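You operate a simulated robot arm through the tools that you are given. There is no shell and no other tool. Be economical: measure what you need, move in short steps, check, and stop when the job is done.

You are at the controls of a simulated robot arm. One attempt, no reset.

JOB
Rub off the smear under the notebook.
Fine: switch the desk lamp on first and off after; push the notebook clear, use the yellow pad and put it back.

The check looks at the end state, three seconds after you hand in, the way a careful person would. Anything else that was tipped, shoved, dropped, spilled or broken makes it a failure.

ROBOT AND FRAMES
A 7-joint arm with a two-finger parallel gripper, fixed in place. Base frame: the origin is at the foot of the arm, x ahead of it, y to its left, z up; the work surface is at about z = 750. Readings come in mm, rad, newtons and seconds.
With the tool pointing down near the work surface it reaches from about 300 to 680 mm from the base axis. Its first joint turns from -1.152 to 1.152 rad. Payload 1.57 kg.
Tool frame: the origin (TCP) lies between the finger pads and is the grasp point; the fingertips stand 30 mm ahead of it; z points along the fingers, y is the line along which they close. The gripper opens to 110 mm. The fingers are 24 mm wide and 12 mm thick; the gripper's body (48 by 112 mm) begins 78 mm behind the TCP.
Orientation is that of the tool frame in the base frame, as a unit quaternion [x, y, z, w]. With the fingers straight down and closing along the base's y, the tool's x points along the base's -x, its y along +y and its z along -z.

CONTROLS
- The arm moves only by the tool arm_command. Its argument "increments" is a list that holds one entry, the list of rows, each a list of 6 numbers: the shift along the base's x, y, z in mm, then the turn, a rotation vector about the base's x, y, z in rad. In form: [[[x, y, z, rx, ry, rz], ...]]. A call has 1 to 10 rows; each row shifts and turns the commanded pose from where the row before left it. "claw" is the gripper command, from -1 (shut) to 1 (fully open), values between in proportion, set as the call begins (left out, the last holds). Each row takes 0.2 s and may step no farther than 50 mm and 0.15 rad from the row before; otherwise, or with a gripper value out of range, the whole call is refused. A pose out of reach is approached as far as the arm can. The call stops where the force on the tool passes 40 N (or 10 N more than at its start, if that is more) or the arm is blocked; 0.2 s more then pass. The fingers move at their own pace (about 108 mm/s each) and stop on an object; they squeeze with about 31 N. The grip force told is the motor's: it shows also when the fingers shut on nothing. Time passes only in rows, and 0.2 s behind the last, so rows that do not move let the fingers close. The reply holds the time, the measured pose of the TCP, the force on the tool along the base axes, the opening and the grip force, in the units named above and with some noise.
- Cameras (640 x 400 px; columns grow to the right, rows downward): "scene" is fixed at [138.9, -392.3, 1408.2]; the picture's right is [0.86, -0.51, 0.00], its down [-0.28, -0.47, -0.84] and it looks along [0.43, 0.72, -0.54] (base axes); focal length 322 px, centre (320, 200). "wrist" rides on the gripper at [70, 16, -141] in the tool frame; the picture's right is [-0.23, 0.97, 0.00], its down [-0.85, -0.20, -0.48] and it looks along [-0.47, -0.11, 0.88] (tool axes); focal length 222 px, centre (320, 200). There is no depth. A picture from a camera that has moved, and an enlarged one, comes with that camera's place and axes in the base frame and with its lens. The place of the scene camera against the robot may be out by one fixed shift of up to 18 mm in any direction.
- snapshot(camera): a new picture of that camera. No time passes.
- inspect(camera, box): a new picture of the part [left, top, right, bottom] of that camera's present view, enlarged. No time passes.
- hand_in(): hands the job in; it is judged then, once.

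Work in short steps. Places have to be worked out from the pictures, the camera data and where the tool is seen: move nearer, look again, correct. Check each grasp and each placing, and mend what went wrong. You have 120 turns and 68 pictures in all, those below and enlarged ones among them. Open the gripper and draw the arm clear of the work before you hand the job in, unless the task says otherwise; then end with one line.

The tools are called after "Call:" by a JSON object that holds its "method" and its "body". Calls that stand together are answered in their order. arm_command: Moves the arm, as the interface text tells. Its arguments: {"type":"object","properties":{"increments":{"type":"array","items":{"type":"array","items":{"type":"array","items":{"type":"number"}}}},"claw":{"type":"number"}},"required":["increments"]} The other tools are called the same way: snapshot (camera) takes a picture; inspect (camera, box) takes an enlarged picture of a part of a camera's view; hand_in () hands the job in.

At the start:

```text
time_s: 0.0
tool_pos: [335.6, 161.6, 1082.2]
tool_rot: [0.0, 1.0, -0.001, 0.0]
ft_force: [-0.1, -0.5, -0.8]
opening: 109.9
grasp_force: 0.1
```

scene: 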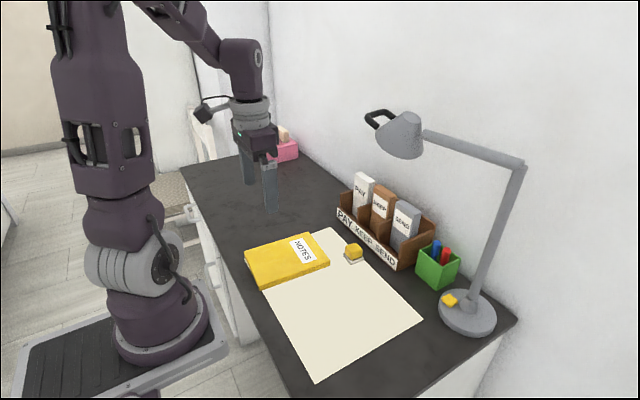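
wrist: 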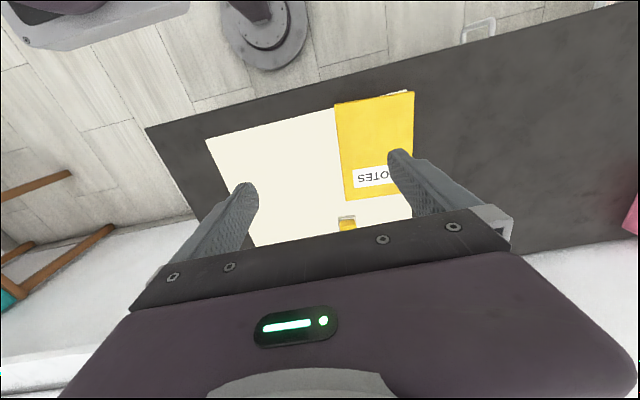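

I'll look closer at the notebook, pad and lamp before moving.

Call:
{"method": "inspect", "body": {"camera": "scene", "box": [400, 220, 520, 350]}}

Call:
{"method": "inspect", "body": {"camera": "scene", "box": [230, 210, 430, 380]}}

Call:
{"method": "inspect", "body": {"camera": "scene", "box": [330, 90, 530, 220]}}

```text
3.08 times, centred on (460, 285) of scene
camera zoom: at [138.9, -392.3, 1408.2], right [0.86, -0.51, 0.0], down [-0.28, -0.47, -0.84], along [0.43, 0.72, -0.54], focal length 992 px, centre (-111, -62)
```

zoom: 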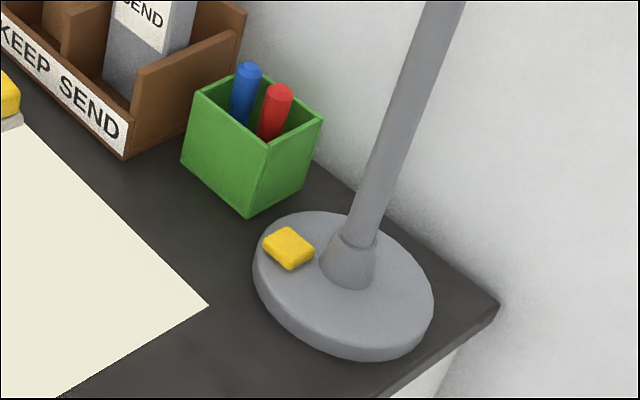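

```text
2.35 times, centred on (330, 295) of scene
camera zoom: at [138.9, -392.3, 1408.2], right [0.86, -0.51, 0.0], down [-0.28, -0.47, -0.84], along [0.43, 0.72, -0.54], focal length 759 px, centre (296, -24)
```

zoom: 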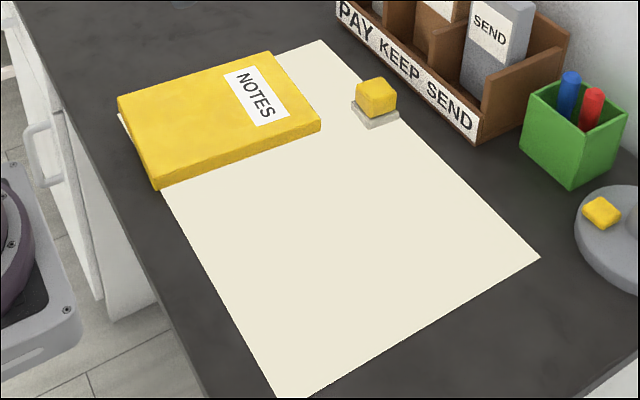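

```text
3.08 times, centred on (430, 155) of scene
camera zoom: at [138.9, -392.3, 1408.2], right [0.86, -0.51, 0.0], down [-0.28, -0.47, -0.84], along [0.43, 0.72, -0.54], focal length 992 px, centre (-18, 338)
```

zoom: 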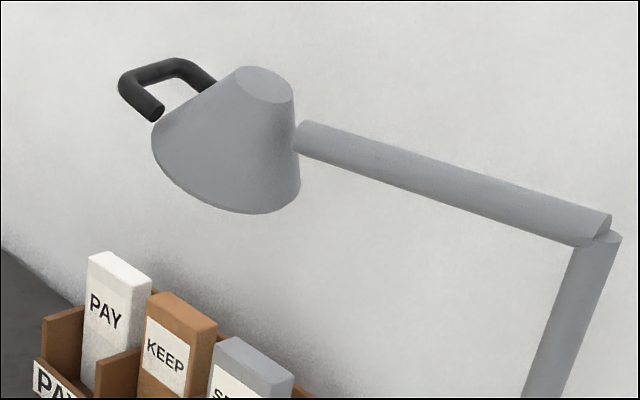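

The yellow button on the lamp base looks like the switch, at roughly (670,-107). The notebook covers about x 308–512, y 175–325, and the pad sits on a dish near (580,154). I'll close the claw and move to where the wrist camera can see the lamp base.

Call:
{"method": "arm_command", "body": {"increments": [[[24, -37, -20, 0, 0, 0], [24, -37, -20, 0, 0, 0], [24, -37, -20, 0, 0, 0], [24, -37, -20, 0, 0, 0], [24, -37, -20, 0, 0, 0], [24, -37, -20, 0, 0, 0]]], "claw": -1}}

Call:
{"method": "snapshot", "body": {"camera": "wrist"}}

Call:
{"method": "snapshot", "body": {"camera": "scene"}}

```text
time_s: 1.4
tool_pos: [475.7, -59.4, 966.2]
tool_rot: [0.0, 1.0, 0.0, 0.0]
ft_force: [-0.1, -0.3, 0.3]
opening: 0.1
grasp_force: 21.5
```

```text
62 pictures are left
camera wrist: at [404.9, -41.9, 1106.6], right [0.23, 0.97, 0.0], down [0.85, -0.2, 0.48], along [0.47, -0.11, -0.88], focal length 222 px, centre (320, 200)
```

wrist: 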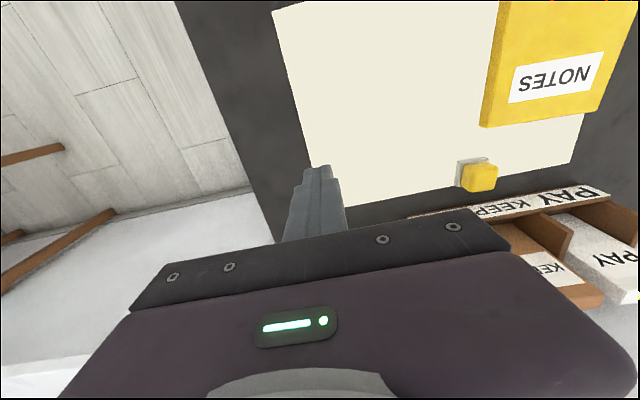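

```text
61 pictures are left
```

scene: 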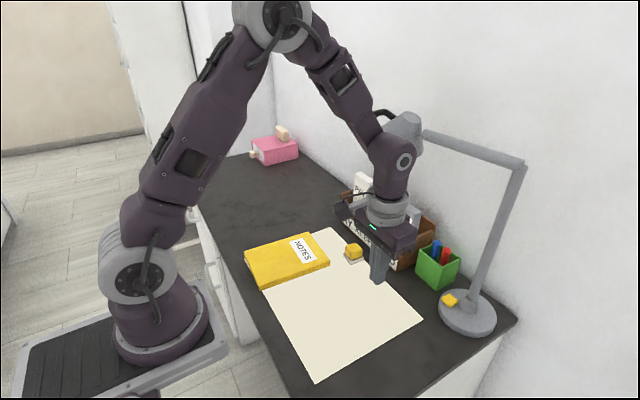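

Call:
{"method": "inspect", "body": {"camera": "scene", "box": [340, 230, 420, 290]}}

```text
6.67 times, centred on (380, 260) of scene
camera zoom: at [138.9, -392.3, 1408.2], right [0.86, -0.51, 0.0], down [-0.28, -0.47, -0.84], along [0.43, 0.72, -0.54], focal length 2150 px, centre (-80, -200)
```

zoom: 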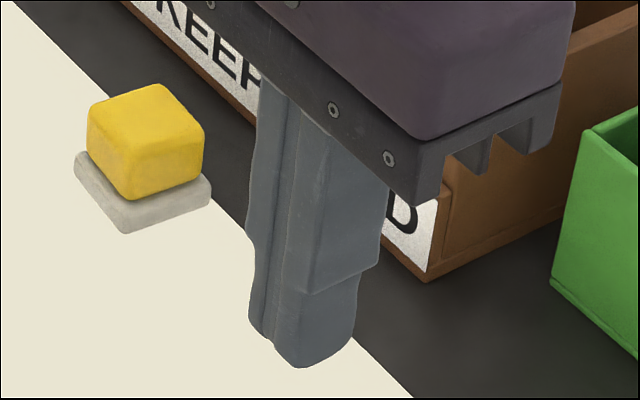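

The fingertip shows about 14 mm lower than predicted in the scene picture. So the camera's true place is about (+9,+4,+12) from nominal, which puts the button near (689,-98). I'll tilt the tool outward and approach, to see it with the wrist camera.

Call:
{"method": "arm_command", "body": {"increments": [[[20, -15, -5, 0, -0.15, 0], [20, -10, -5, 0, -0.15, 0], [20, -10, -5, 0, -0.15, 0], [10, -5, -5, 0, -0.15, 0], [0, 0, 0, 0, 0, 0]]]}}

Call:
{"method": "snapshot", "body": {"camera": "wrist"}}

```text
time_s: 2.6
tool_pos: [546.9, -100.3, 942.0]
tool_rot: [0.0, 0.955, -0.001, 0.296]
ft_force: [0.3, 0.7, -0.4]
opening: 0.0
grasp_force: 21.3
```

```text
59 pictures are left
camera wrist: at [409.5, -82.9, 1020.5], right [0.19, 0.97, 0.13], down [0.44, -0.2, 0.88], along [0.88, -0.11, -0.46], focal length 222 px, centre (320, 200)
```

wrist: 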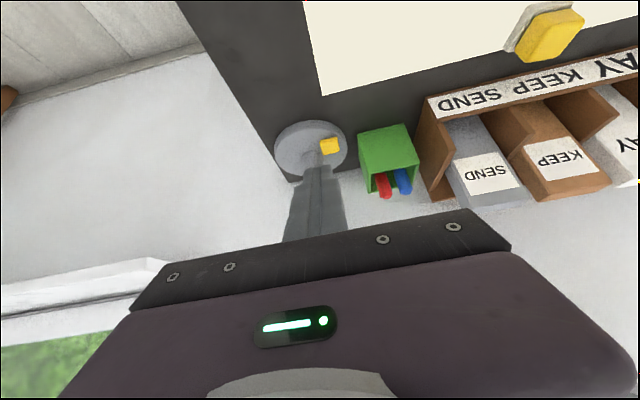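

Call:
{"method": "inspect", "body": {"camera": "wrist", "box": [260, 100, 380, 175]}}

```text
5.33 times, centred on (320, 138) of wrist
camera zoom: at [409.5, -82.9, 1020.5], right [0.19, 0.97, 0.13], down [0.44, -0.2, 0.88], along [0.88, -0.11, -0.46], focal length 1185 px, centre (320, 533)
```

zoom: 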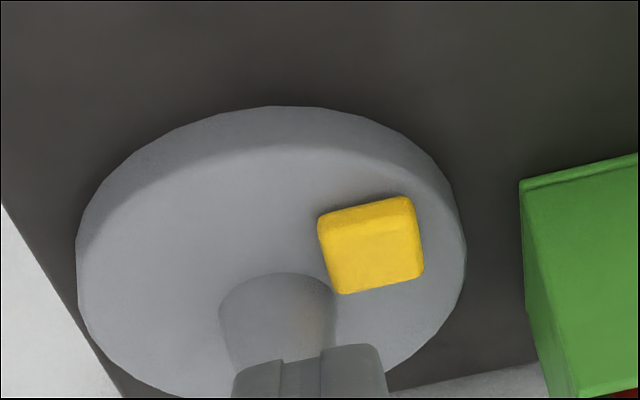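

Both rays agree on the button top at about (701,-90,775). The lamp post collar is just behind it, on the -y side. I'll move above the button with this tilt, biased slightly to +y.

Call:
{"method": "arm_command", "body": {"increments": [[[36, 4, -20, 0, 0, 0], [36, 4, -20, 0, 0, 0], [36, 3, -20, 0, 0, 0], [34, 3, -20, 0, 0, 0], [0, 0, 0, 0, 0, 0]]]}}

Call:
{"method": "snapshot", "body": {"camera": "wrist"}}

Call:
{"method": "inspect", "body": {"camera": "scene", "box": [380, 190, 530, 350]}}

```text
time_s: 3.8
tool_pos: [691.7, -87.1, 861.7]
tool_rot: [0.0, 0.955, 0.0, 0.296]
ft_force: [0.4, -0.5, -0.4]
opening: 0.0
grasp_force: 21.4
```

```text
57 pictures are left
camera wrist: at [553.2, -70.8, 939.4], right [0.19, 0.97, 0.13], down [0.44, -0.2, 0.88], along [0.88, -0.11, -0.46], focal length 222 px, centre (320, 200)
```

wrist: 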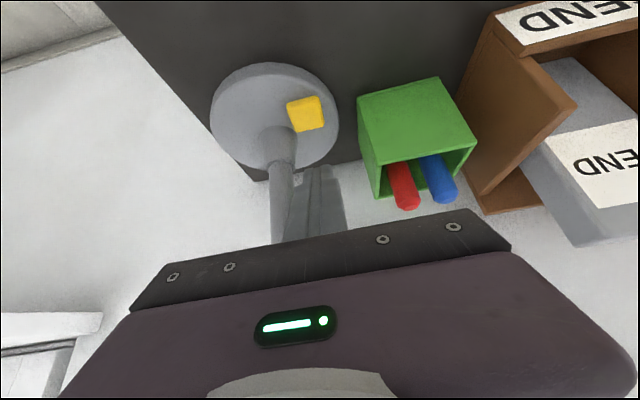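

```text
2.50 times, centred on (455, 270) of scene
camera zoom: at [138.9, -392.3, 1408.2], right [0.86, -0.51, 0.0], down [-0.28, -0.47, -0.84], along [0.43, 0.72, -0.54], focal length 806 px, centre (-18, 25)
```

zoom: 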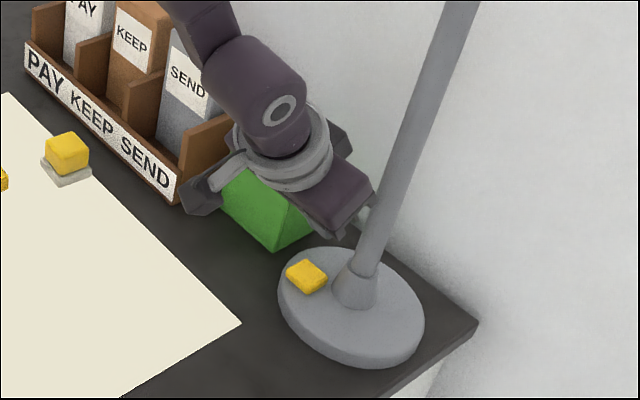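

Closer in, the button refines to (695,-91,775), and the gripper body clears the post and cup. I'll descend to just above it.

Call:
{"method": "arm_command", "body": {"increments": [[[-1, -1, -20, 0, 0, 0], [-1, -1, -15, 0, 0, 0], [0, 0, -8, 0, 0, 0], [0, 0, 0, 0, 0, 0]]]}}

Call:
{"method": "inspect", "body": {"camera": "scene", "box": [410, 240, 510, 340]}}

Call:
{"method": "inspect", "body": {"camera": "wrist", "box": [220, 60, 380, 210]}}

```text
time_s: 4.8
tool_pos: [688.1, -88.5, 818.8]
tool_rot: [0.0, 0.955, 0.0, 0.295]
ft_force: [-0.3, 0.3, 0.0]
opening: 0.0
grasp_force: 21.3
```

```text
4.00 times, centred on (460, 290) of scene
camera zoom: at [138.9, -392.3, 1408.2], right [0.86, -0.51, 0.0], down [-0.28, -0.47, -0.84], along [0.43, 0.72, -0.54], focal length 1290 px, centre (-240, -160)
```

zoom: 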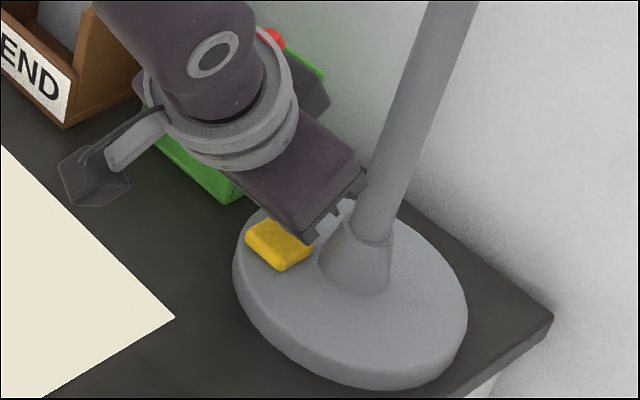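

```text
2.67 times, centred on (300, 135) of wrist
camera zoom: at [550.1, -71.7, 897.0], right [0.19, 0.97, 0.13], down [0.44, -0.2, 0.88], along [0.88, -0.11, -0.46], focal length 592 px, centre (373, 373)
```

zoom: 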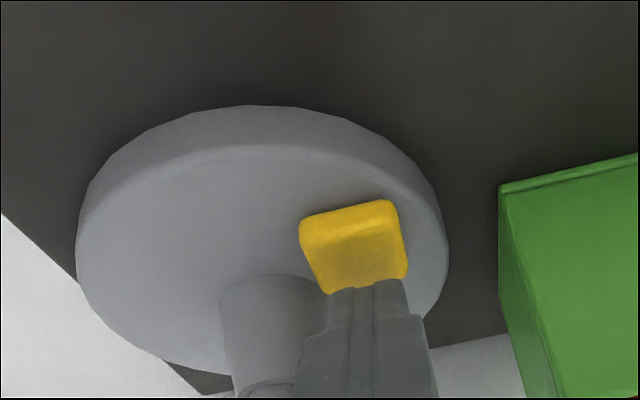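

The fingertip edge is about 12 mm above the button. I'll press down in small steps.

Call:
{"method": "arm_command", "body": {"increments": [[[-3, -1, -6, 0, 0, 0], [0, 0, -4, 0, 0, 0], [0, 0, -3, 0, 0, 0], [0, 0, -3, 0, 0, 0]]]}}

Call:
{"method": "snapshot", "body": {"camera": "scene"}}

```text
time_s: 5.8
tool_pos: [685.6, -89.2, 805.7]
tool_rot: [0.0, 0.955, 0.0, 0.297]
ft_force: [-11.5, 1.5, 24.8]
opening: 0.0
grasp_force: 21.2
```

```text
53 pictures are left
```

scene: 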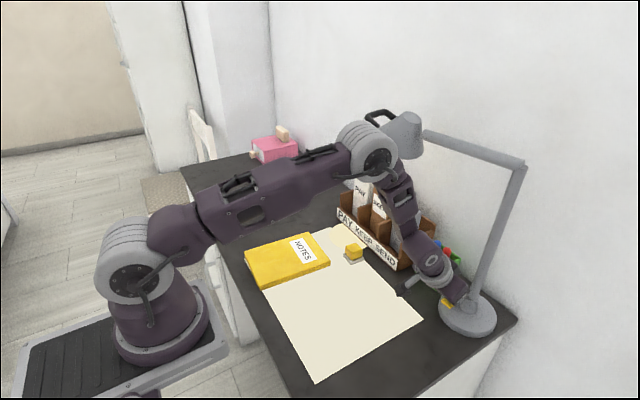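

There is 25 N of contact force. I'll check whether the lamp lit.

Call:
{"method": "inspect", "body": {"camera": "scene", "box": [360, 90, 520, 190]}}

Call:
{"method": "inspect", "body": {"camera": "wrist", "box": [220, 60, 380, 210]}}

```text
4.00 times, centred on (440, 140) of scene
camera zoom: at [138.1, -392.3, 1408.3], right [0.86, -0.51, 0.0], down [-0.28, -0.47, -0.84], along [0.43, 0.72, -0.54], focal length 1290 px, centre (-160, 440)
```

zoom: 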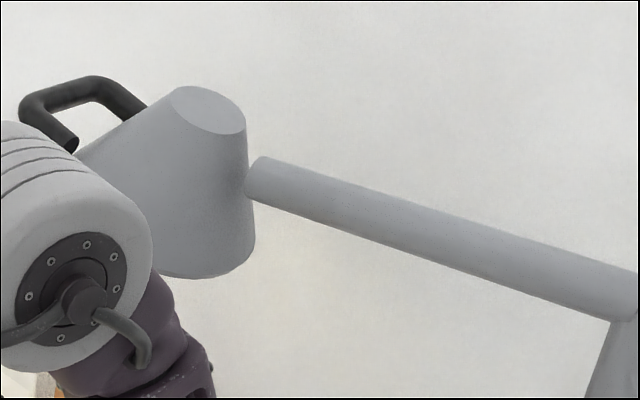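

```text
2.67 times, centred on (300, 135) of wrist
camera zoom: at [548.3, -73.0, 882.7], right [0.19, 0.97, 0.13], down [0.43, -0.2, 0.88], along [0.88, -0.11, -0.46], focal length 592 px, centre (373, 373)
```

zoom: 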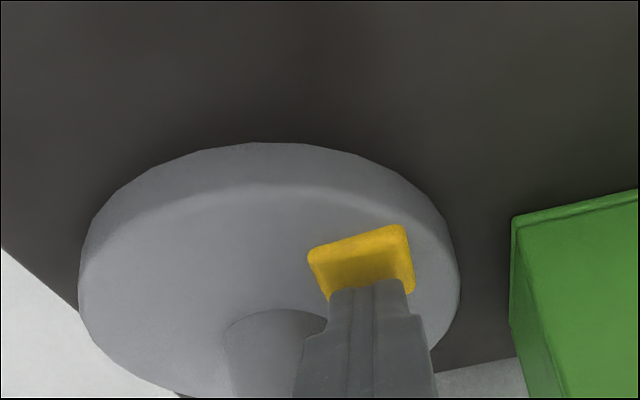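

The desk and wall look slightly brighter and warmer. I'll lift off and compare.

Call:
{"method": "arm_command", "body": {"increments": [[[0, 0, 10, 0, 0, 0], [0, 0, 25, 0, 0, 0], [-40, -10, 20, 0, 0, 0], [-50, -20, 20, 0, 0, 0], [-50, -20, 20, 0, 0, 0]]]}}

Call:
{"method": "snapshot", "body": {"camera": "scene"}}

Call:
{"method": "snapshot", "body": {"camera": "wrist"}}

```text
refused: row 4 steps farther than a row can; nothing moved
```

```text
50 pictures are left
```

scene: 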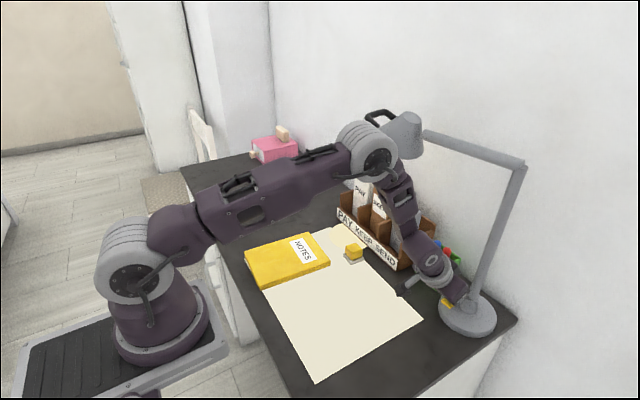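

```text
49 pictures are left
camera wrist: at [548.3, -73.0, 882.7], right [0.19, 0.97, 0.13], down [0.43, -0.2, 0.88], along [0.88, -0.11, -0.46], focal length 222 px, centre (320, 200)
```

wrist: 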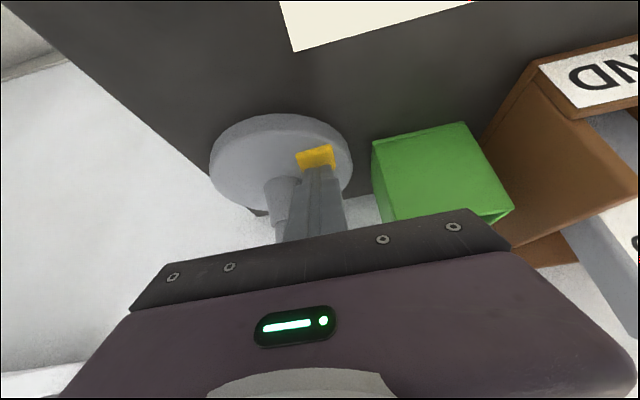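

The call was refused because a row was too long. I'll retry with smaller rows.

Call:
{"method": "arm_command", "body": {"increments": [[[0, 0, 10, 0, 0, 0], [0, 0, 25, 0, 0, 0], [-35, 0, 25, 0, 0, 0], [-40, 0, 25, 0, 0, 0], [-40, 0, 25, 0, 0, 0]]]}}

Call:
{"method": "snapshot", "body": {"camera": "scene"}}

Call:
{"method": "snapshot", "body": {"camera": "wrist"}}

```text
time_s: 7.0
tool_pos: [573.7, -88.8, 914.2]
tool_rot: [0.0, 0.955, 0.0, 0.296]
ft_force: [0.3, 0.7, 0.7]
opening: 0.0
grasp_force: 21.0
```

```text
48 pictures are left
```

scene: 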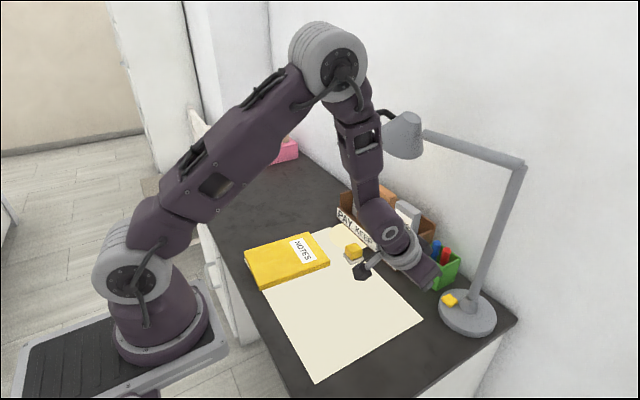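

```text
47 pictures are left
camera wrist: at [435.5, -72.3, 991.4], right [0.19, 0.97, 0.13], down [0.44, -0.2, 0.88], along [0.88, -0.11, -0.46], focal length 222 px, centre (320, 200)
```

wrist: 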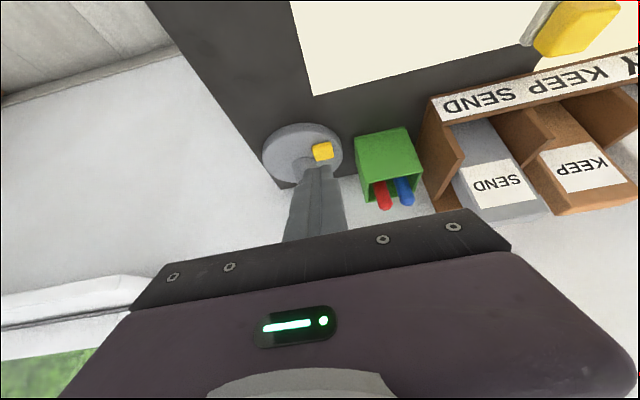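

Call:
{"method": "inspect", "body": {"camera": "scene", "box": [330, 90, 530, 220]}}

Call:
{"method": "inspect", "body": {"camera": "scene", "box": [400, 220, 520, 350]}}

```text
3.08 times, centred on (430, 155) of scene
camera zoom: at [138.9, -392.3, 1408.2], right [0.86, -0.51, 0.0], down [-0.28, -0.47, -0.84], along [0.43, 0.72, -0.54], focal length 992 px, centre (-18, 338)
```

zoom: 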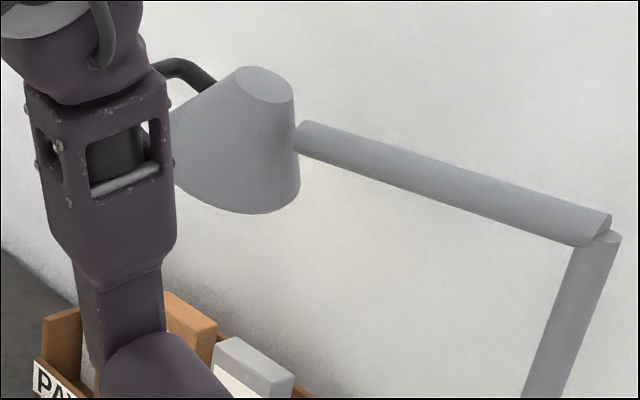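

```text
3.08 times, centred on (460, 285) of scene
camera zoom: at [138.9, -392.3, 1408.2], right [0.86, -0.51, 0.0], down [-0.28, -0.47, -0.84], along [0.43, 0.72, -0.54], focal length 992 px, centre (-111, -62)
```

zoom: 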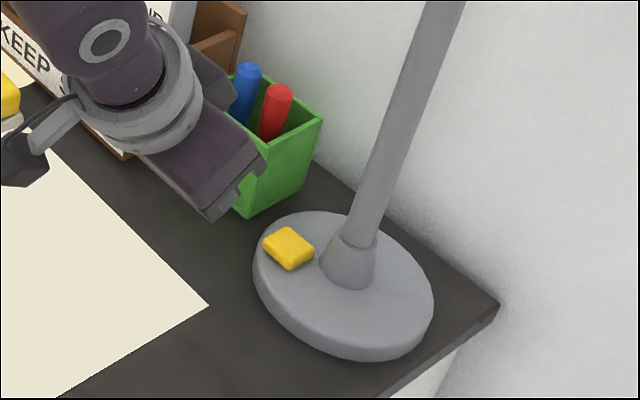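

The wall near the shade is now warm and the file blocks are brighter, so the lamp is on. Next I'll untilt and yaw 90° so the fingers close along x, ready to push the notebook in +y from its near-side edge at about y=188.

Call:
{"method": "arm_command", "body": {"increments": [[[-35, 20, 5, 0, 0.15, 0], [-35, 20, 5, 0, 0.15, 0], [-35, 20, 0, 0, 0.15, 0], [-35, 20, 0, 0, 0.15, 0], [0, 10, 0, 0, 0, 0.15], [0, 10, 0, 0, 0, 0.15], [0, 10, 0, 0, 0, 0.15], [0, 10, 0, 0, 0, 0.15], [0, 10, 0, 0, 0, 0.15], [0, 10, 0, 0, 0, 0.15]]]}}

Call:
{"method": "arm_command", "body": {"increments": [[[-2, 0, -5, 0, 0, 0.15], [-2, 0, -5, 0, 0, 0.15], [-2, 0, -5, 0, 0, 0.15], [-2, 0, -5, 0, 0, 0.1208], [0, 0, 0, 0, 0, 0]]], "claw": 0.5}}

Call:
{"method": "snapshot", "body": {"camera": "wrist"}}

Call:
{"method": "snapshot", "body": {"camera": "scene"}}

```text
time_s: 9.2
tool_pos: [431.8, 52.1, 923.5]
tool_rot: [-0.437, 0.9, 0.0, -0.001]
ft_force: [-0.2, 0.2, 0.1]
opening: 0.2
grasp_force: 21.4
```

```text
time_s: 10.4
tool_pos: [421.6, 51.8, 902.5]
tool_rot: [-0.671, 0.742, 0.001, -0.001]
ft_force: [-0.6, 0.3, -0.3]
opening: 82.3
grasp_force: 0.1
```

```text
44 pictures are left
camera wrist: at [399.4, -15.5, 1045.2], right [-0.95, 0.32, 0.0], down [0.28, 0.83, 0.48], along [0.15, 0.45, -0.88], focal length 222 px, centre (320, 200)
```

wrist: 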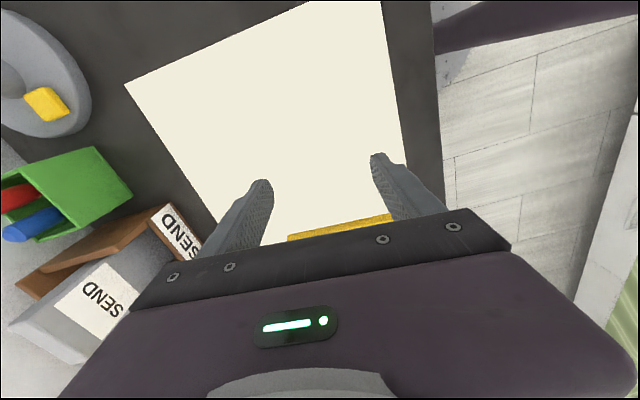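

```text
43 pictures are left
```

scene: 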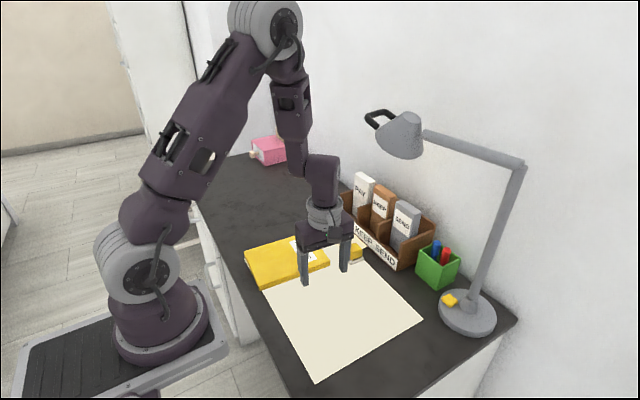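

The yaw is about 84°, which matches the notebook's edge line. I'll descend in front of the edge at y≈152, with the tips just above the paper.

Call:
{"method": "arm_command", "body": {"increments": [[[1, 30, -25, 0, 0, 0], [1, 30, -25, 0, 0, 0], [1, 40, -20, 0, 0, 0], [0, 0, -25, 0, 0, 0], [0, 0, -15, 0, 0, 0], [0, 0, -4, 0, 0, 0], [0, 0, 0, 0, 0, 0]]]}}

Call:
{"method": "inspect", "body": {"camera": "scene", "box": [220, 200, 380, 320]}}

```text
time_s: 12.0
tool_pos: [427.5, 149.7, 789.5]
tool_rot: [-0.671, 0.742, 0.0, 0.0]
ft_force: [0.0, -0.1, 0.1]
opening: 82.5
grasp_force: 0.0
```

```text
3.33 times, centred on (300, 260) of scene
camera zoom: at [138.9, -392.3, 1408.2], right [0.86, -0.51, 0.0], down [-0.28, -0.47, -0.84], along [0.43, 0.72, -0.54], focal length 1075 px, centre (387, 0)
```

zoom: 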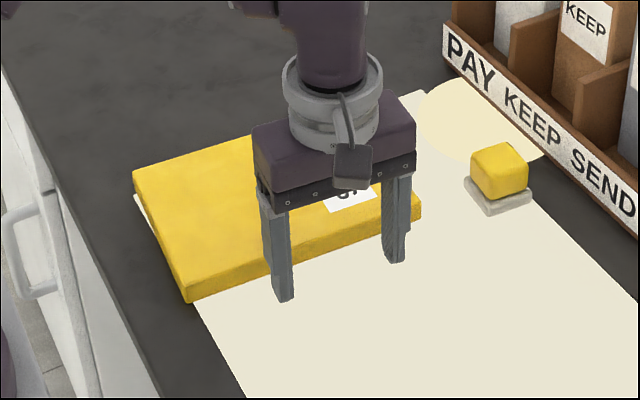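

The pale light disc on the paper confirms the lamp is on. The fingers straddle the notebook's centre line, so I'll lower slightly and begin the push.

Call:
{"method": "arm_command", "body": {"increments": [[[0, 0, -2, 0, 0, 0], [0, 10, 0, 0, 0, 0], [0, 10, 0, 0, 0, 0], [1, 10, 0, 0, 0, 0], [1, 10, 0, 0, 0, 0], [1, 10, 0, 0, 0, 0], [1, 10, 0, 0, 0, 0], [0, 0, 0, 0, 0, 0]]]}}

Call:
{"method": "inspect", "body": {"camera": "scene", "box": [220, 200, 380, 320]}}

```text
time_s: 13.8
tool_pos: [429.0, 211.5, 786.9]
tool_rot: [-0.671, 0.741, 0.0, 0.0]
ft_force: [-0.4, -1.3, 0.6]
opening: 82.6
grasp_force: 0.1
```

```text
3.33 times, centred on (300, 260) of scene
camera zoom: at [138.9, -392.4, 1408.2], right [0.86, -0.51, 0.0], down [-0.28, -0.47, -0.84], along [0.43, 0.72, -0.54], focal length 1075 px, centre (387, 0)
```

zoom: 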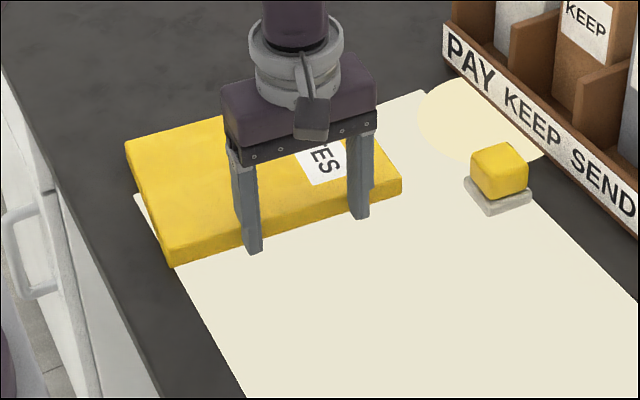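

The push is smooth at low force. I'll continue another 100 mm.

Call:
{"method": "arm_command", "body": {"increments": [[[1, 12, 0, 0, 0, 0], [1, 12, 0, 0, 0, 0], [1, 12, 0, 0, 0, 0], [1, 12, 0, 0, 0, 0], [1, 12, 0, 0, 0, 0], [1, 12, 0, 0, 0, 0], [1, 12, 0, 0, 0, 0], [1, 12, 0, 0, 0, 0], [0, 0, 0, 0, 0, 0]]]}}

Call:
{"method": "inspect", "body": {"camera": "scene", "box": [200, 160, 400, 320]}}

Call:
{"method": "snapshot", "body": {"camera": "wrist"}}

```text
time_s: 15.8
tool_pos: [438.9, 306.4, 783.9]
tool_rot: [-0.67, 0.742, 0.0, 0.0]
ft_force: [-0.4, -0.1, 0.4]
opening: 82.5
grasp_force: 0.1
```

```text
2.50 times, centred on (300, 240) of scene
camera zoom: at [138.9, -392.4, 1408.2], right [0.86, -0.51, 0.0], down [-0.28, -0.47, -0.84], along [0.43, 0.72, -0.54], focal length 806 px, centre (370, 100)
```

zoom: 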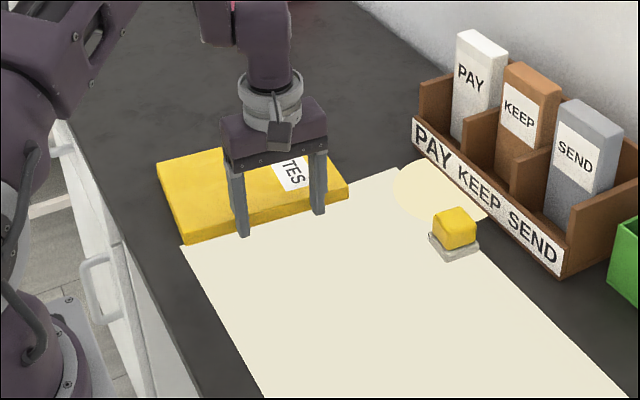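

```text
39 pictures are left
camera wrist: at [414.9, 238.8, 927.2], right [-0.95, 0.32, 0.0], down [0.28, 0.83, 0.48], along [0.15, 0.45, -0.88], focal length 222 px, centre (320, 200)
```

wrist: 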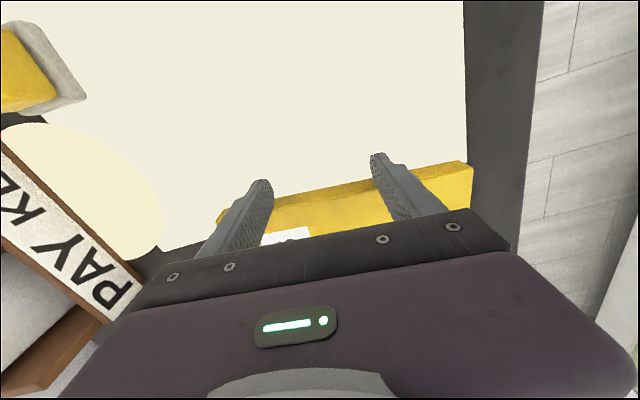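

No smear is visible yet. I'll zoom in on the uncovered paper.

Call:
{"method": "inspect", "body": {"camera": "wrist", "box": [200, 0, 480, 180]}}

Call:
{"method": "inspect", "body": {"camera": "scene", "box": [260, 220, 360, 285]}}

```text
2.22 times, centred on (340, 90) of wrist
camera zoom: at [414.9, 238.8, 927.2], right [-0.95, 0.32, 0.0], down [0.28, 0.83, 0.48], along [0.15, 0.45, -0.88], focal length 494 px, centre (276, 444)
```

zoom: 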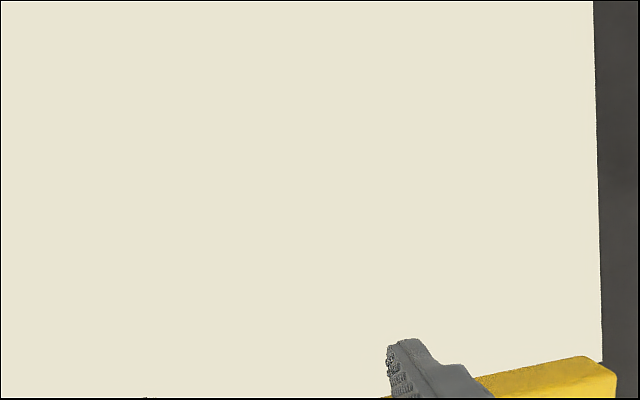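

```text
6.15 times, centred on (310, 252) of scene
camera zoom: at [138.9, -392.4, 1408.2], right [0.86, -0.51, 0.0], down [-0.28, -0.47, -0.84], along [0.43, 0.72, -0.54], focal length 1984 px, centre (382, -123)
```

zoom: 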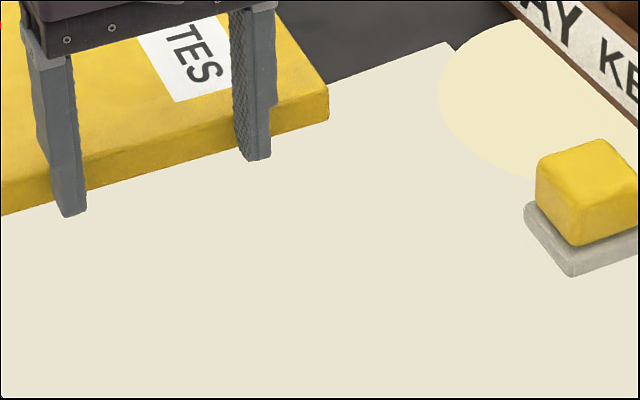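

The smear may still lie under the remaining strip. I'll push the notebook fully off the paper and look again.

Call:
{"method": "arm_command", "body": {"increments": [[[1, 10, 1, 0, 0, 0], [1, 10, 1, 0, 0, 0], [1, 10, 0, 0, 0, 0], [1, 10, 0, 0, 0, 0], [1, 10, 0, 0, 0, 0], [0, 10, 0, 0, 0, 0], [0, 0, 0, 0, 0, 0]]]}}

Call:
{"method": "arm_command", "body": {"increments": [[[0, -15, 0, 0, 0, 0], [0, -25, 15, 0, 0, 0], [0, -30, 35, 0, 0, 0], [0, -30, 35, 0, 0, 0], [0, -30, 35, 0, 0, 0], [0, -20, 10, 0, 0, 0]]]}}

Call:
{"method": "snapshot", "body": {"camera": "wrist"}}

Call:
{"method": "inspect", "body": {"camera": "scene", "box": [200, 160, 400, 320]}}

```text
time_s: 17.4
tool_pos: [443.2, 366.5, 788.3]
tool_rot: [-0.67, 0.742, 0.0, -0.001]
ft_force: [-0.1, -1.2, 0.4]
opening: 82.5
grasp_force: 0.0
```

```text
time_s: 18.8
tool_pos: [443.2, 218.7, 918.1]
tool_rot: [-0.671, 0.742, 0.0, 0.0]
ft_force: [1.1, 0.9, -0.3]
opening: 82.6
grasp_force: 0.1
```

```text
36 pictures are left
camera wrist: at [419.6, 151.1, 1060.4], right [-0.95, 0.32, 0.0], down [0.28, 0.83, 0.48], along [0.15, 0.45, -0.88], focal length 222 px, centre (320, 200)
```

wrist: 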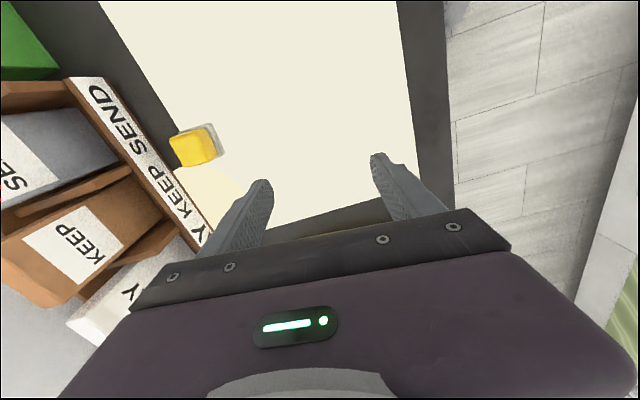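

```text
2.50 times, centred on (300, 240) of scene
camera zoom: at [138.9, -392.3, 1408.2], right [0.86, -0.51, 0.0], down [-0.28, -0.47, -0.84], along [0.43, 0.72, -0.54], focal length 806 px, centre (370, 100)
```

zoom: 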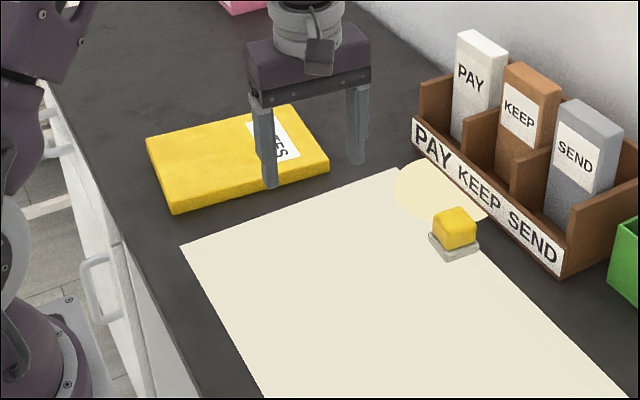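

The paper is fully uncovered with no smear obvious, so it may only show in the lamplight. I'll zoom on the formerly covered area, the light disc and the lamp's handle.

Call:
{"method": "inspect", "body": {"camera": "scene", "box": [250, 220, 350, 290]}}

Call:
{"method": "inspect", "body": {"camera": "scene", "box": [320, 210, 380, 250]}}

Call:
{"method": "inspect", "body": {"camera": "scene", "box": [350, 95, 440, 165]}}

```text
5.71 times, centred on (300, 255) of scene
camera zoom: at [138.9, -392.3, 1408.2], right [0.86, -0.51, 0.0], down [-0.28, -0.47, -0.84], along [0.43, 0.72, -0.54], focal length 1843 px, centre (434, -114)
```

zoom: 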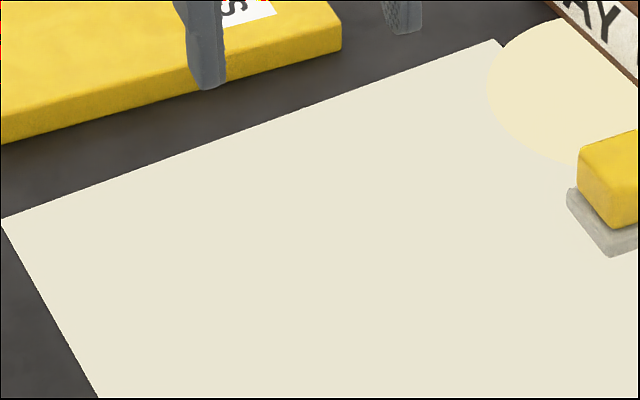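

```text
10.00 times, centred on (350, 230) of scene
camera zoom: at [138.9, -392.3, 1408.2], right [0.86, -0.51, 0.0], down [-0.28, -0.47, -0.84], along [0.43, 0.72, -0.54], focal length 3224 px, centre (20, -100)
```

zoom: 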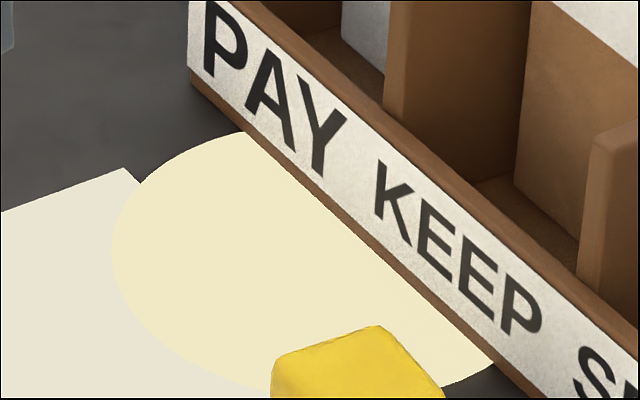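

```text
5.71 times, centred on (395, 130) of scene
camera zoom: at [138.9, -392.3, 1408.2], right [0.86, -0.51, 0.0], down [-0.28, -0.47, -0.84], along [0.43, 0.72, -0.54], focal length 1843 px, centre (-109, 600)
```

zoom: 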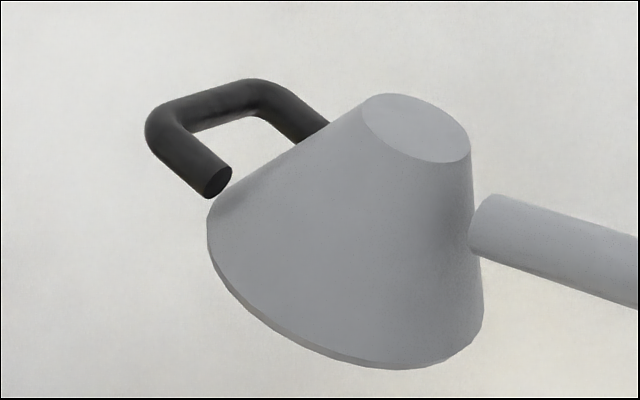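

The paper looks spotless outside the light disc, which is at about (650,263) with radius ~65 and misses the notebook's old footprint. So the smear probably shows only in the lamplight, and the black handle on the shade is likely for aiming. I'll raise the arm and look at the lamp head with the wrist camera.

Call:
{"method": "arm_command", "body": {"increments": [[[0, -15, 25, 0, 0, -0.15], [0, -15, 25, 0, 0, -0.15], [0, -15, 25, 0, 0, -0.15], [0, -15, 25, 0, 0, -0.15], [0, -15, 25, 0, 0, -0.15], [0, -15, 25, 0, 0, -0.15], [0, -15, 25, 0, 0, -0.15], [0, -15, 25, 0, 0, -0.15], [0, -15, 25, 0, 0, -0.15], [0, 0, 0, 0, 0, -0.12]]], "claw": -1}}

Call:
{"method": "arm_command", "body": {"increments": [[[0, 0, 10, 0, -0.15, 0], [0, 0, 10, 0, -0.15, 0], [0, 0, 10, 0, -0.15, 0], [0, 0, 10, 0, -0.15, 0], [0, 0, 10, 0, -0.15, 0], [0, 0, 0, 0, 0, 0]]]}}

Call:
{"method": "snapshot", "body": {"camera": "wrist"}}

```text
time_s: 21.0
tool_pos: [443.5, 81.8, 1142.5]
tool_rot: [0.001, 1.0, 0.0, 0.0]
ft_force: [0.8, -0.3, 0.5]
opening: 0.1
grasp_force: 21.5
```

```text
time_s: 22.4
tool_pos: [444.5, 83.0, 1193.9]
tool_rot: [-0.001, 0.93, 0.001, 0.367]
ft_force: [0.5, 0.2, 0.4]
opening: 0.2
grasp_force: 21.3
```

```text
31 pictures are left
camera wrist: at [296.0, 99.5, 1250.1], right [0.17, 0.97, 0.15], down [0.3, -0.2, 0.93], along [0.94, -0.11, -0.32], focal length 222 px, centre (320, 200)
```

wrist: 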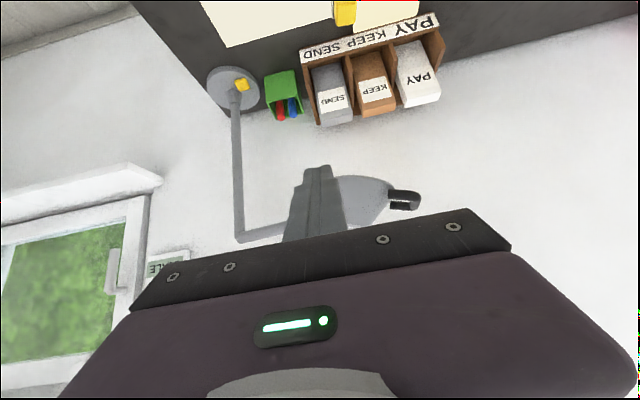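

Triangulation puts the shade at about (682,136,1130) and the handle at about (664,192,1158). The disc's y (263) matches the notebook centre's y, so tilting the shade should bring the beam over the smear. I'll shift sideways for an unobstructed view of the joint and handle.

Call:
{"method": "arm_command", "body": {"increments": [[[0, -40, 0, 0, 0, 0], [0, -40, 0, 0, 0, 0], [0, -30, 0, 0, 0, 0], [0, 0, 0, 0, 0, 0]]]}}

Call:
{"method": "inspect", "body": {"camera": "wrist", "box": [330, 110, 530, 235]}}

```text
time_s: 23.4
tool_pos: [446.6, -26.4, 1195.0]
tool_rot: [0.0, 0.93, 0.0, 0.367]
ft_force: [-0.7, 0.5, -1.1]
opening: 0.0
grasp_force: 21.5
```

```text
3.20 times, centred on (430, 172) of wrist
camera zoom: at [298.7, -10.2, 1250.5], right [0.17, 0.97, 0.15], down [0.3, -0.2, 0.93], along [0.94, -0.11, -0.32], focal length 711 px, centre (-32, 288)
```

zoom: 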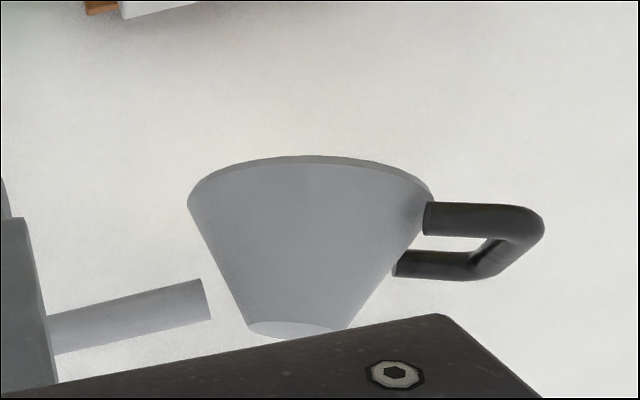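

The handle is a loop on the shade, but moving the lamp isn't asked for and risks disturbing it. I'll first wipe the whole former footprint thoroughly, then decide whether the light needs aiming. Now I'll move down over the pad with a mild outward tilt, which keeps the wrist clear of the lamp head.

Call:
{"method": "arm_command", "body": {"increments": [[[0, 0, -45, 0, 0.1, 0], [0, 0, -45, 0, 0.1, 0], [0, 0, -45, 0, 0.1, 0], [0, 20, -45, 0, 0.1, 0], [10, 30, -35, 0, 0, 0], [20, 35, -25, 0, 0, 0], [20, 35, -25, 0, 0, 0], [20, 35, -15, 0, 0, 0], [20, 20, -10, 0, 0, 0], [0, 0, 0, 0, 0, 0]]], "claw": 0.5}}

Call:
{"method": "snapshot", "body": {"camera": "wrist"}}

```text
time_s: 25.6
tool_pos: [532.6, 147.2, 903.6]
tool_rot: [-0.001, 0.985, 0.0, 0.174]
ft_force: [-0.2, 0.0, 0.4]
opening: 82.3
grasp_force: 0.0
```

```text
29 pictures are left
camera wrist: at [418.8, 163.8, 1013.6], right [0.21, 0.97, 0.08], down [0.64, -0.2, 0.74], along [0.74, -0.11, -0.67], focal length 222 px, centre (320, 200)
```

wrist: 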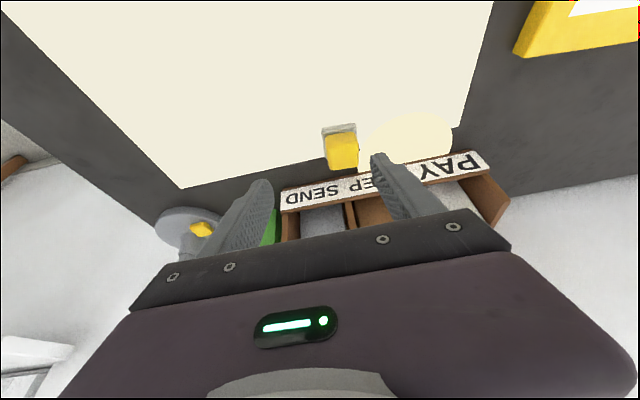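

Call:
{"method": "inspect", "body": {"camera": "wrist", "box": [290, 105, 410, 180]}}

```text
5.33 times, centred on (350, 142) of wrist
camera zoom: at [418.8, 163.8, 1013.6], right [0.21, 0.97, 0.08], down [0.64, -0.2, 0.74], along [0.74, -0.11, -0.67], focal length 1185 px, centre (160, 507)
```

zoom: 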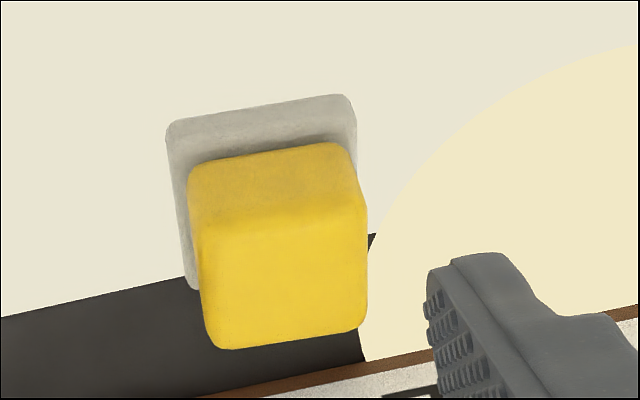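

The pad is about 37 mm square, centred at (599,173), with its top at z≈786 on a dish, and yawed about -0.1 rad. I'll align with it and descend so the fingertips take its upper part.

Call:
{"method": "arm_command", "body": {"increments": [[[20, 9, -22, 0, 0, -0.1], [20, 9, -22, 0, 0, 0], [19, 8, -20, 0, 0, 0], [0, 0, -20, 0, 0, 0], [0, 0, -14, 0, 0, 0], [0, 0, -11, 0, 0, 0], [0, 0, 0, 0, 0, 0]]]}}

Call:
{"method": "snapshot", "body": {"camera": "wrist"}}

Call:
{"method": "inspect", "body": {"camera": "scene", "box": [310, 205, 410, 285]}}

```text
time_s: 27.2
tool_pos: [593.1, 172.4, 795.0]
tool_rot: [0.049, 0.984, -0.009, 0.173]
ft_force: [0.4, 0.2, 0.9]
opening: 82.5
grasp_force: 0.0
```

```text
27 pictures are left
camera wrist: at [481.5, 201.1, 904.2], right [0.31, 0.95, 0.08], down [0.62, -0.26, 0.74], along [0.72, -0.18, -0.67], focal length 222 px, centre (320, 200)
```

wrist: 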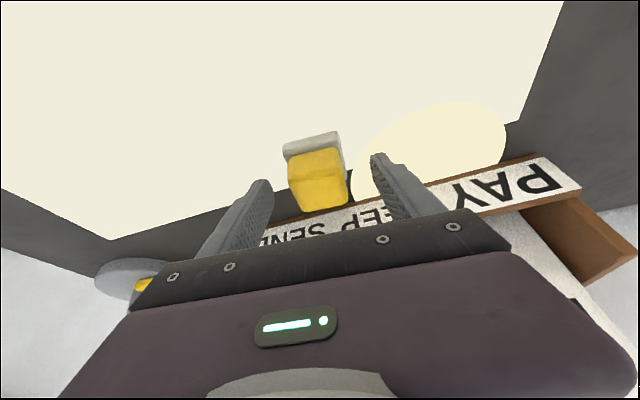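

```text
5.00 times, centred on (360, 245) of scene
camera zoom: at [138.9, -392.3, 1408.2], right [0.86, -0.51, 0.0], down [-0.28, -0.47, -0.84], along [0.43, 0.72, -0.54], focal length 1612 px, centre (120, -25)
```

zoom: 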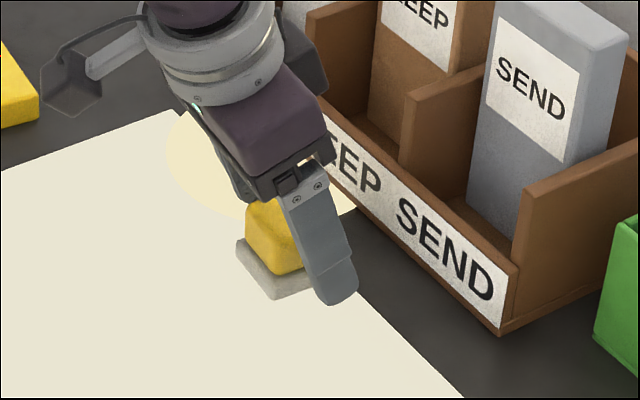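

The pad lies centred between the fingers. I'll close on it.

Call:
{"method": "arm_command", "body": {"increments": [[[0, 0, 0, 0, 0, 0], [0, 0, 0, 0, 0, 0], [0, 0, 0, 0, 0, 0]]], "claw": -1}}

Call:
{"method": "arm_command", "body": {"increments": [[[0, 0, 8, 0, 0, 0], [0, 0, 12, 0, 0, 0], [0, 0, 15, 0, 0, 0], [0, 0, 0, 0, 0, 0]]]}}

Call:
{"method": "inspect", "body": {"camera": "scene", "box": [310, 205, 410, 285]}}

Call:
{"method": "inspect", "body": {"camera": "wrist", "box": [240, 90, 400, 215]}}

```text
time_s: 28.0
tool_pos: [594.0, 172.4, 794.6]
tool_rot: [0.048, 0.984, -0.008, 0.174]
ft_force: [-0.8, -0.3, 0.2]
opening: 43.3
grasp_force: 31.1
```

```text
time_s: 29.0
tool_pos: [592.5, 172.7, 831.4]
tool_rot: [0.048, 0.983, -0.009, 0.174]
ft_force: [0.2, 0.2, -1.1]
opening: 43.4
grasp_force: 31.1
```

```text
5.00 times, centred on (360, 245) of scene
camera zoom: at [138.9, -392.3, 1408.2], right [0.86, -0.51, 0.0], down [-0.28, -0.47, -0.84], along [0.43, 0.72, -0.54], focal length 1612 px, centre (120, -25)
```

zoom: 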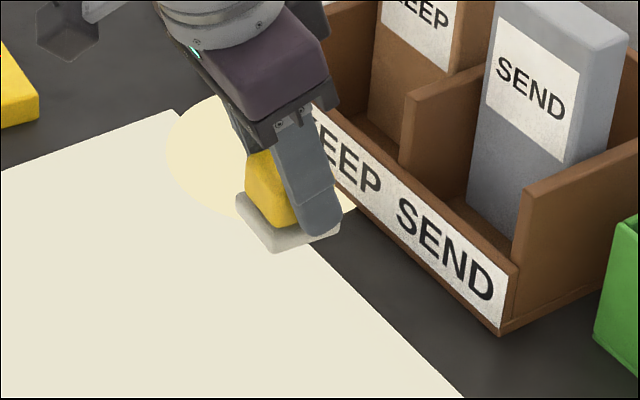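

```text
3.20 times, centred on (320, 152) of wrist
camera zoom: at [480.1, 201.4, 939.7], right [0.31, 0.95, 0.08], down [0.62, -0.26, 0.74], along [0.72, -0.18, -0.67], focal length 711 px, centre (320, 352)
```

zoom: 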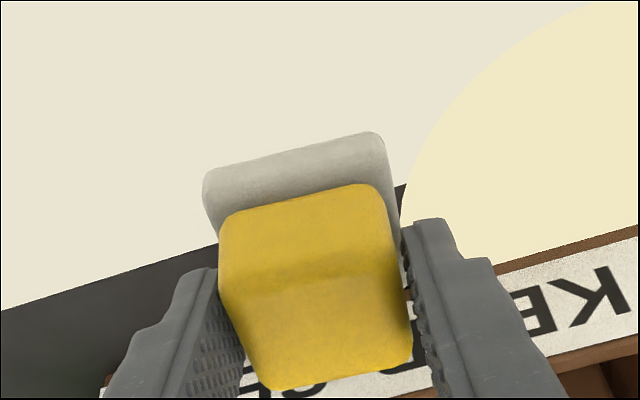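

The grey sole came up too: the pad is a yellow grip on grey felt, and its home is TCP (594,172.4,794.6). I'll carry it to the corner of the old footprint and set it down on the paper.

Call:
{"method": "arm_command", "body": {"increments": [[[-22, 8, 0, 0, 0, 0], [-22, 8, -5, 0, 0, 0], [-22, 6, -10, 0, 0, 0], [0, 0, -12, 0, 0, 0], [0, 0, -6, 0, 0, 0], [0, 0, -4, 0, 0, 0], [0, 0, -2, 0, 0, 0], [0, 0, 0, 0, 0, 0]]]}}

```text
time_s: 30.5
tool_pos: [528.5, 193.9, 794.8]
tool_rot: [0.049, 0.984, -0.009, 0.173]
ft_force: [-8.5, -1.9, 17.6]
opening: 43.4
grasp_force: 31.4
stopped in row 7: the force on the tool passed its limit (the readings are from after the stop); the commanded pose is now the measured one
```

The sole is in contact at about 18 N. I'll begin the first stroke toward -x.

Call:
{"method": "arm_command", "body": {"increments": [[[-15, 1.5, 0, 0, 0, 0], [-25, 2.5, 0, 0, 0, 0], [-30, 3, 0, 0, 0, 0], [-30, 3, 0, 0, 0, 0], [-30, 3, 0, 0, 0, 0], [-30, 3, 0, 0, 0, 0], [-30, 3, 0, 0, 0, 0], [-20, 2, 0, 0, 0, 0], [0, 0, 0, 0, 0, 0]]]}}

Call:
{"method": "inspect", "body": {"camera": "scene", "box": [230, 210, 390, 310]}}

```text
time_s: 32.5
tool_pos: [320.7, 215.4, 794.8]
tool_rot: [0.05, 0.983, -0.008, 0.177]
ft_force: [-0.9, -2.3, 9.1]
opening: 43.2
grasp_force: 31.2
stopped in row 9: the force on the tool passed its limit (the readings are from after the stop); the commanded pose is now the measured one
```

```text
4.00 times, centred on (310, 260) of scene
camera zoom: at [138.8, -392.4, 1408.2], right [0.86, -0.51, 0.0], down [-0.28, -0.47, -0.84], along [0.43, 0.72, -0.54], focal length 1290 px, centre (360, -40)
```

zoom: 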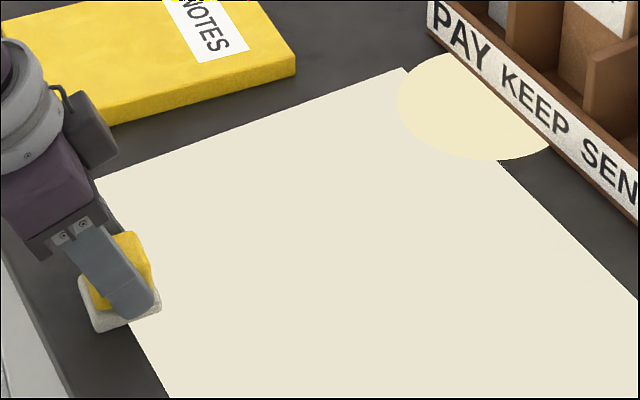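

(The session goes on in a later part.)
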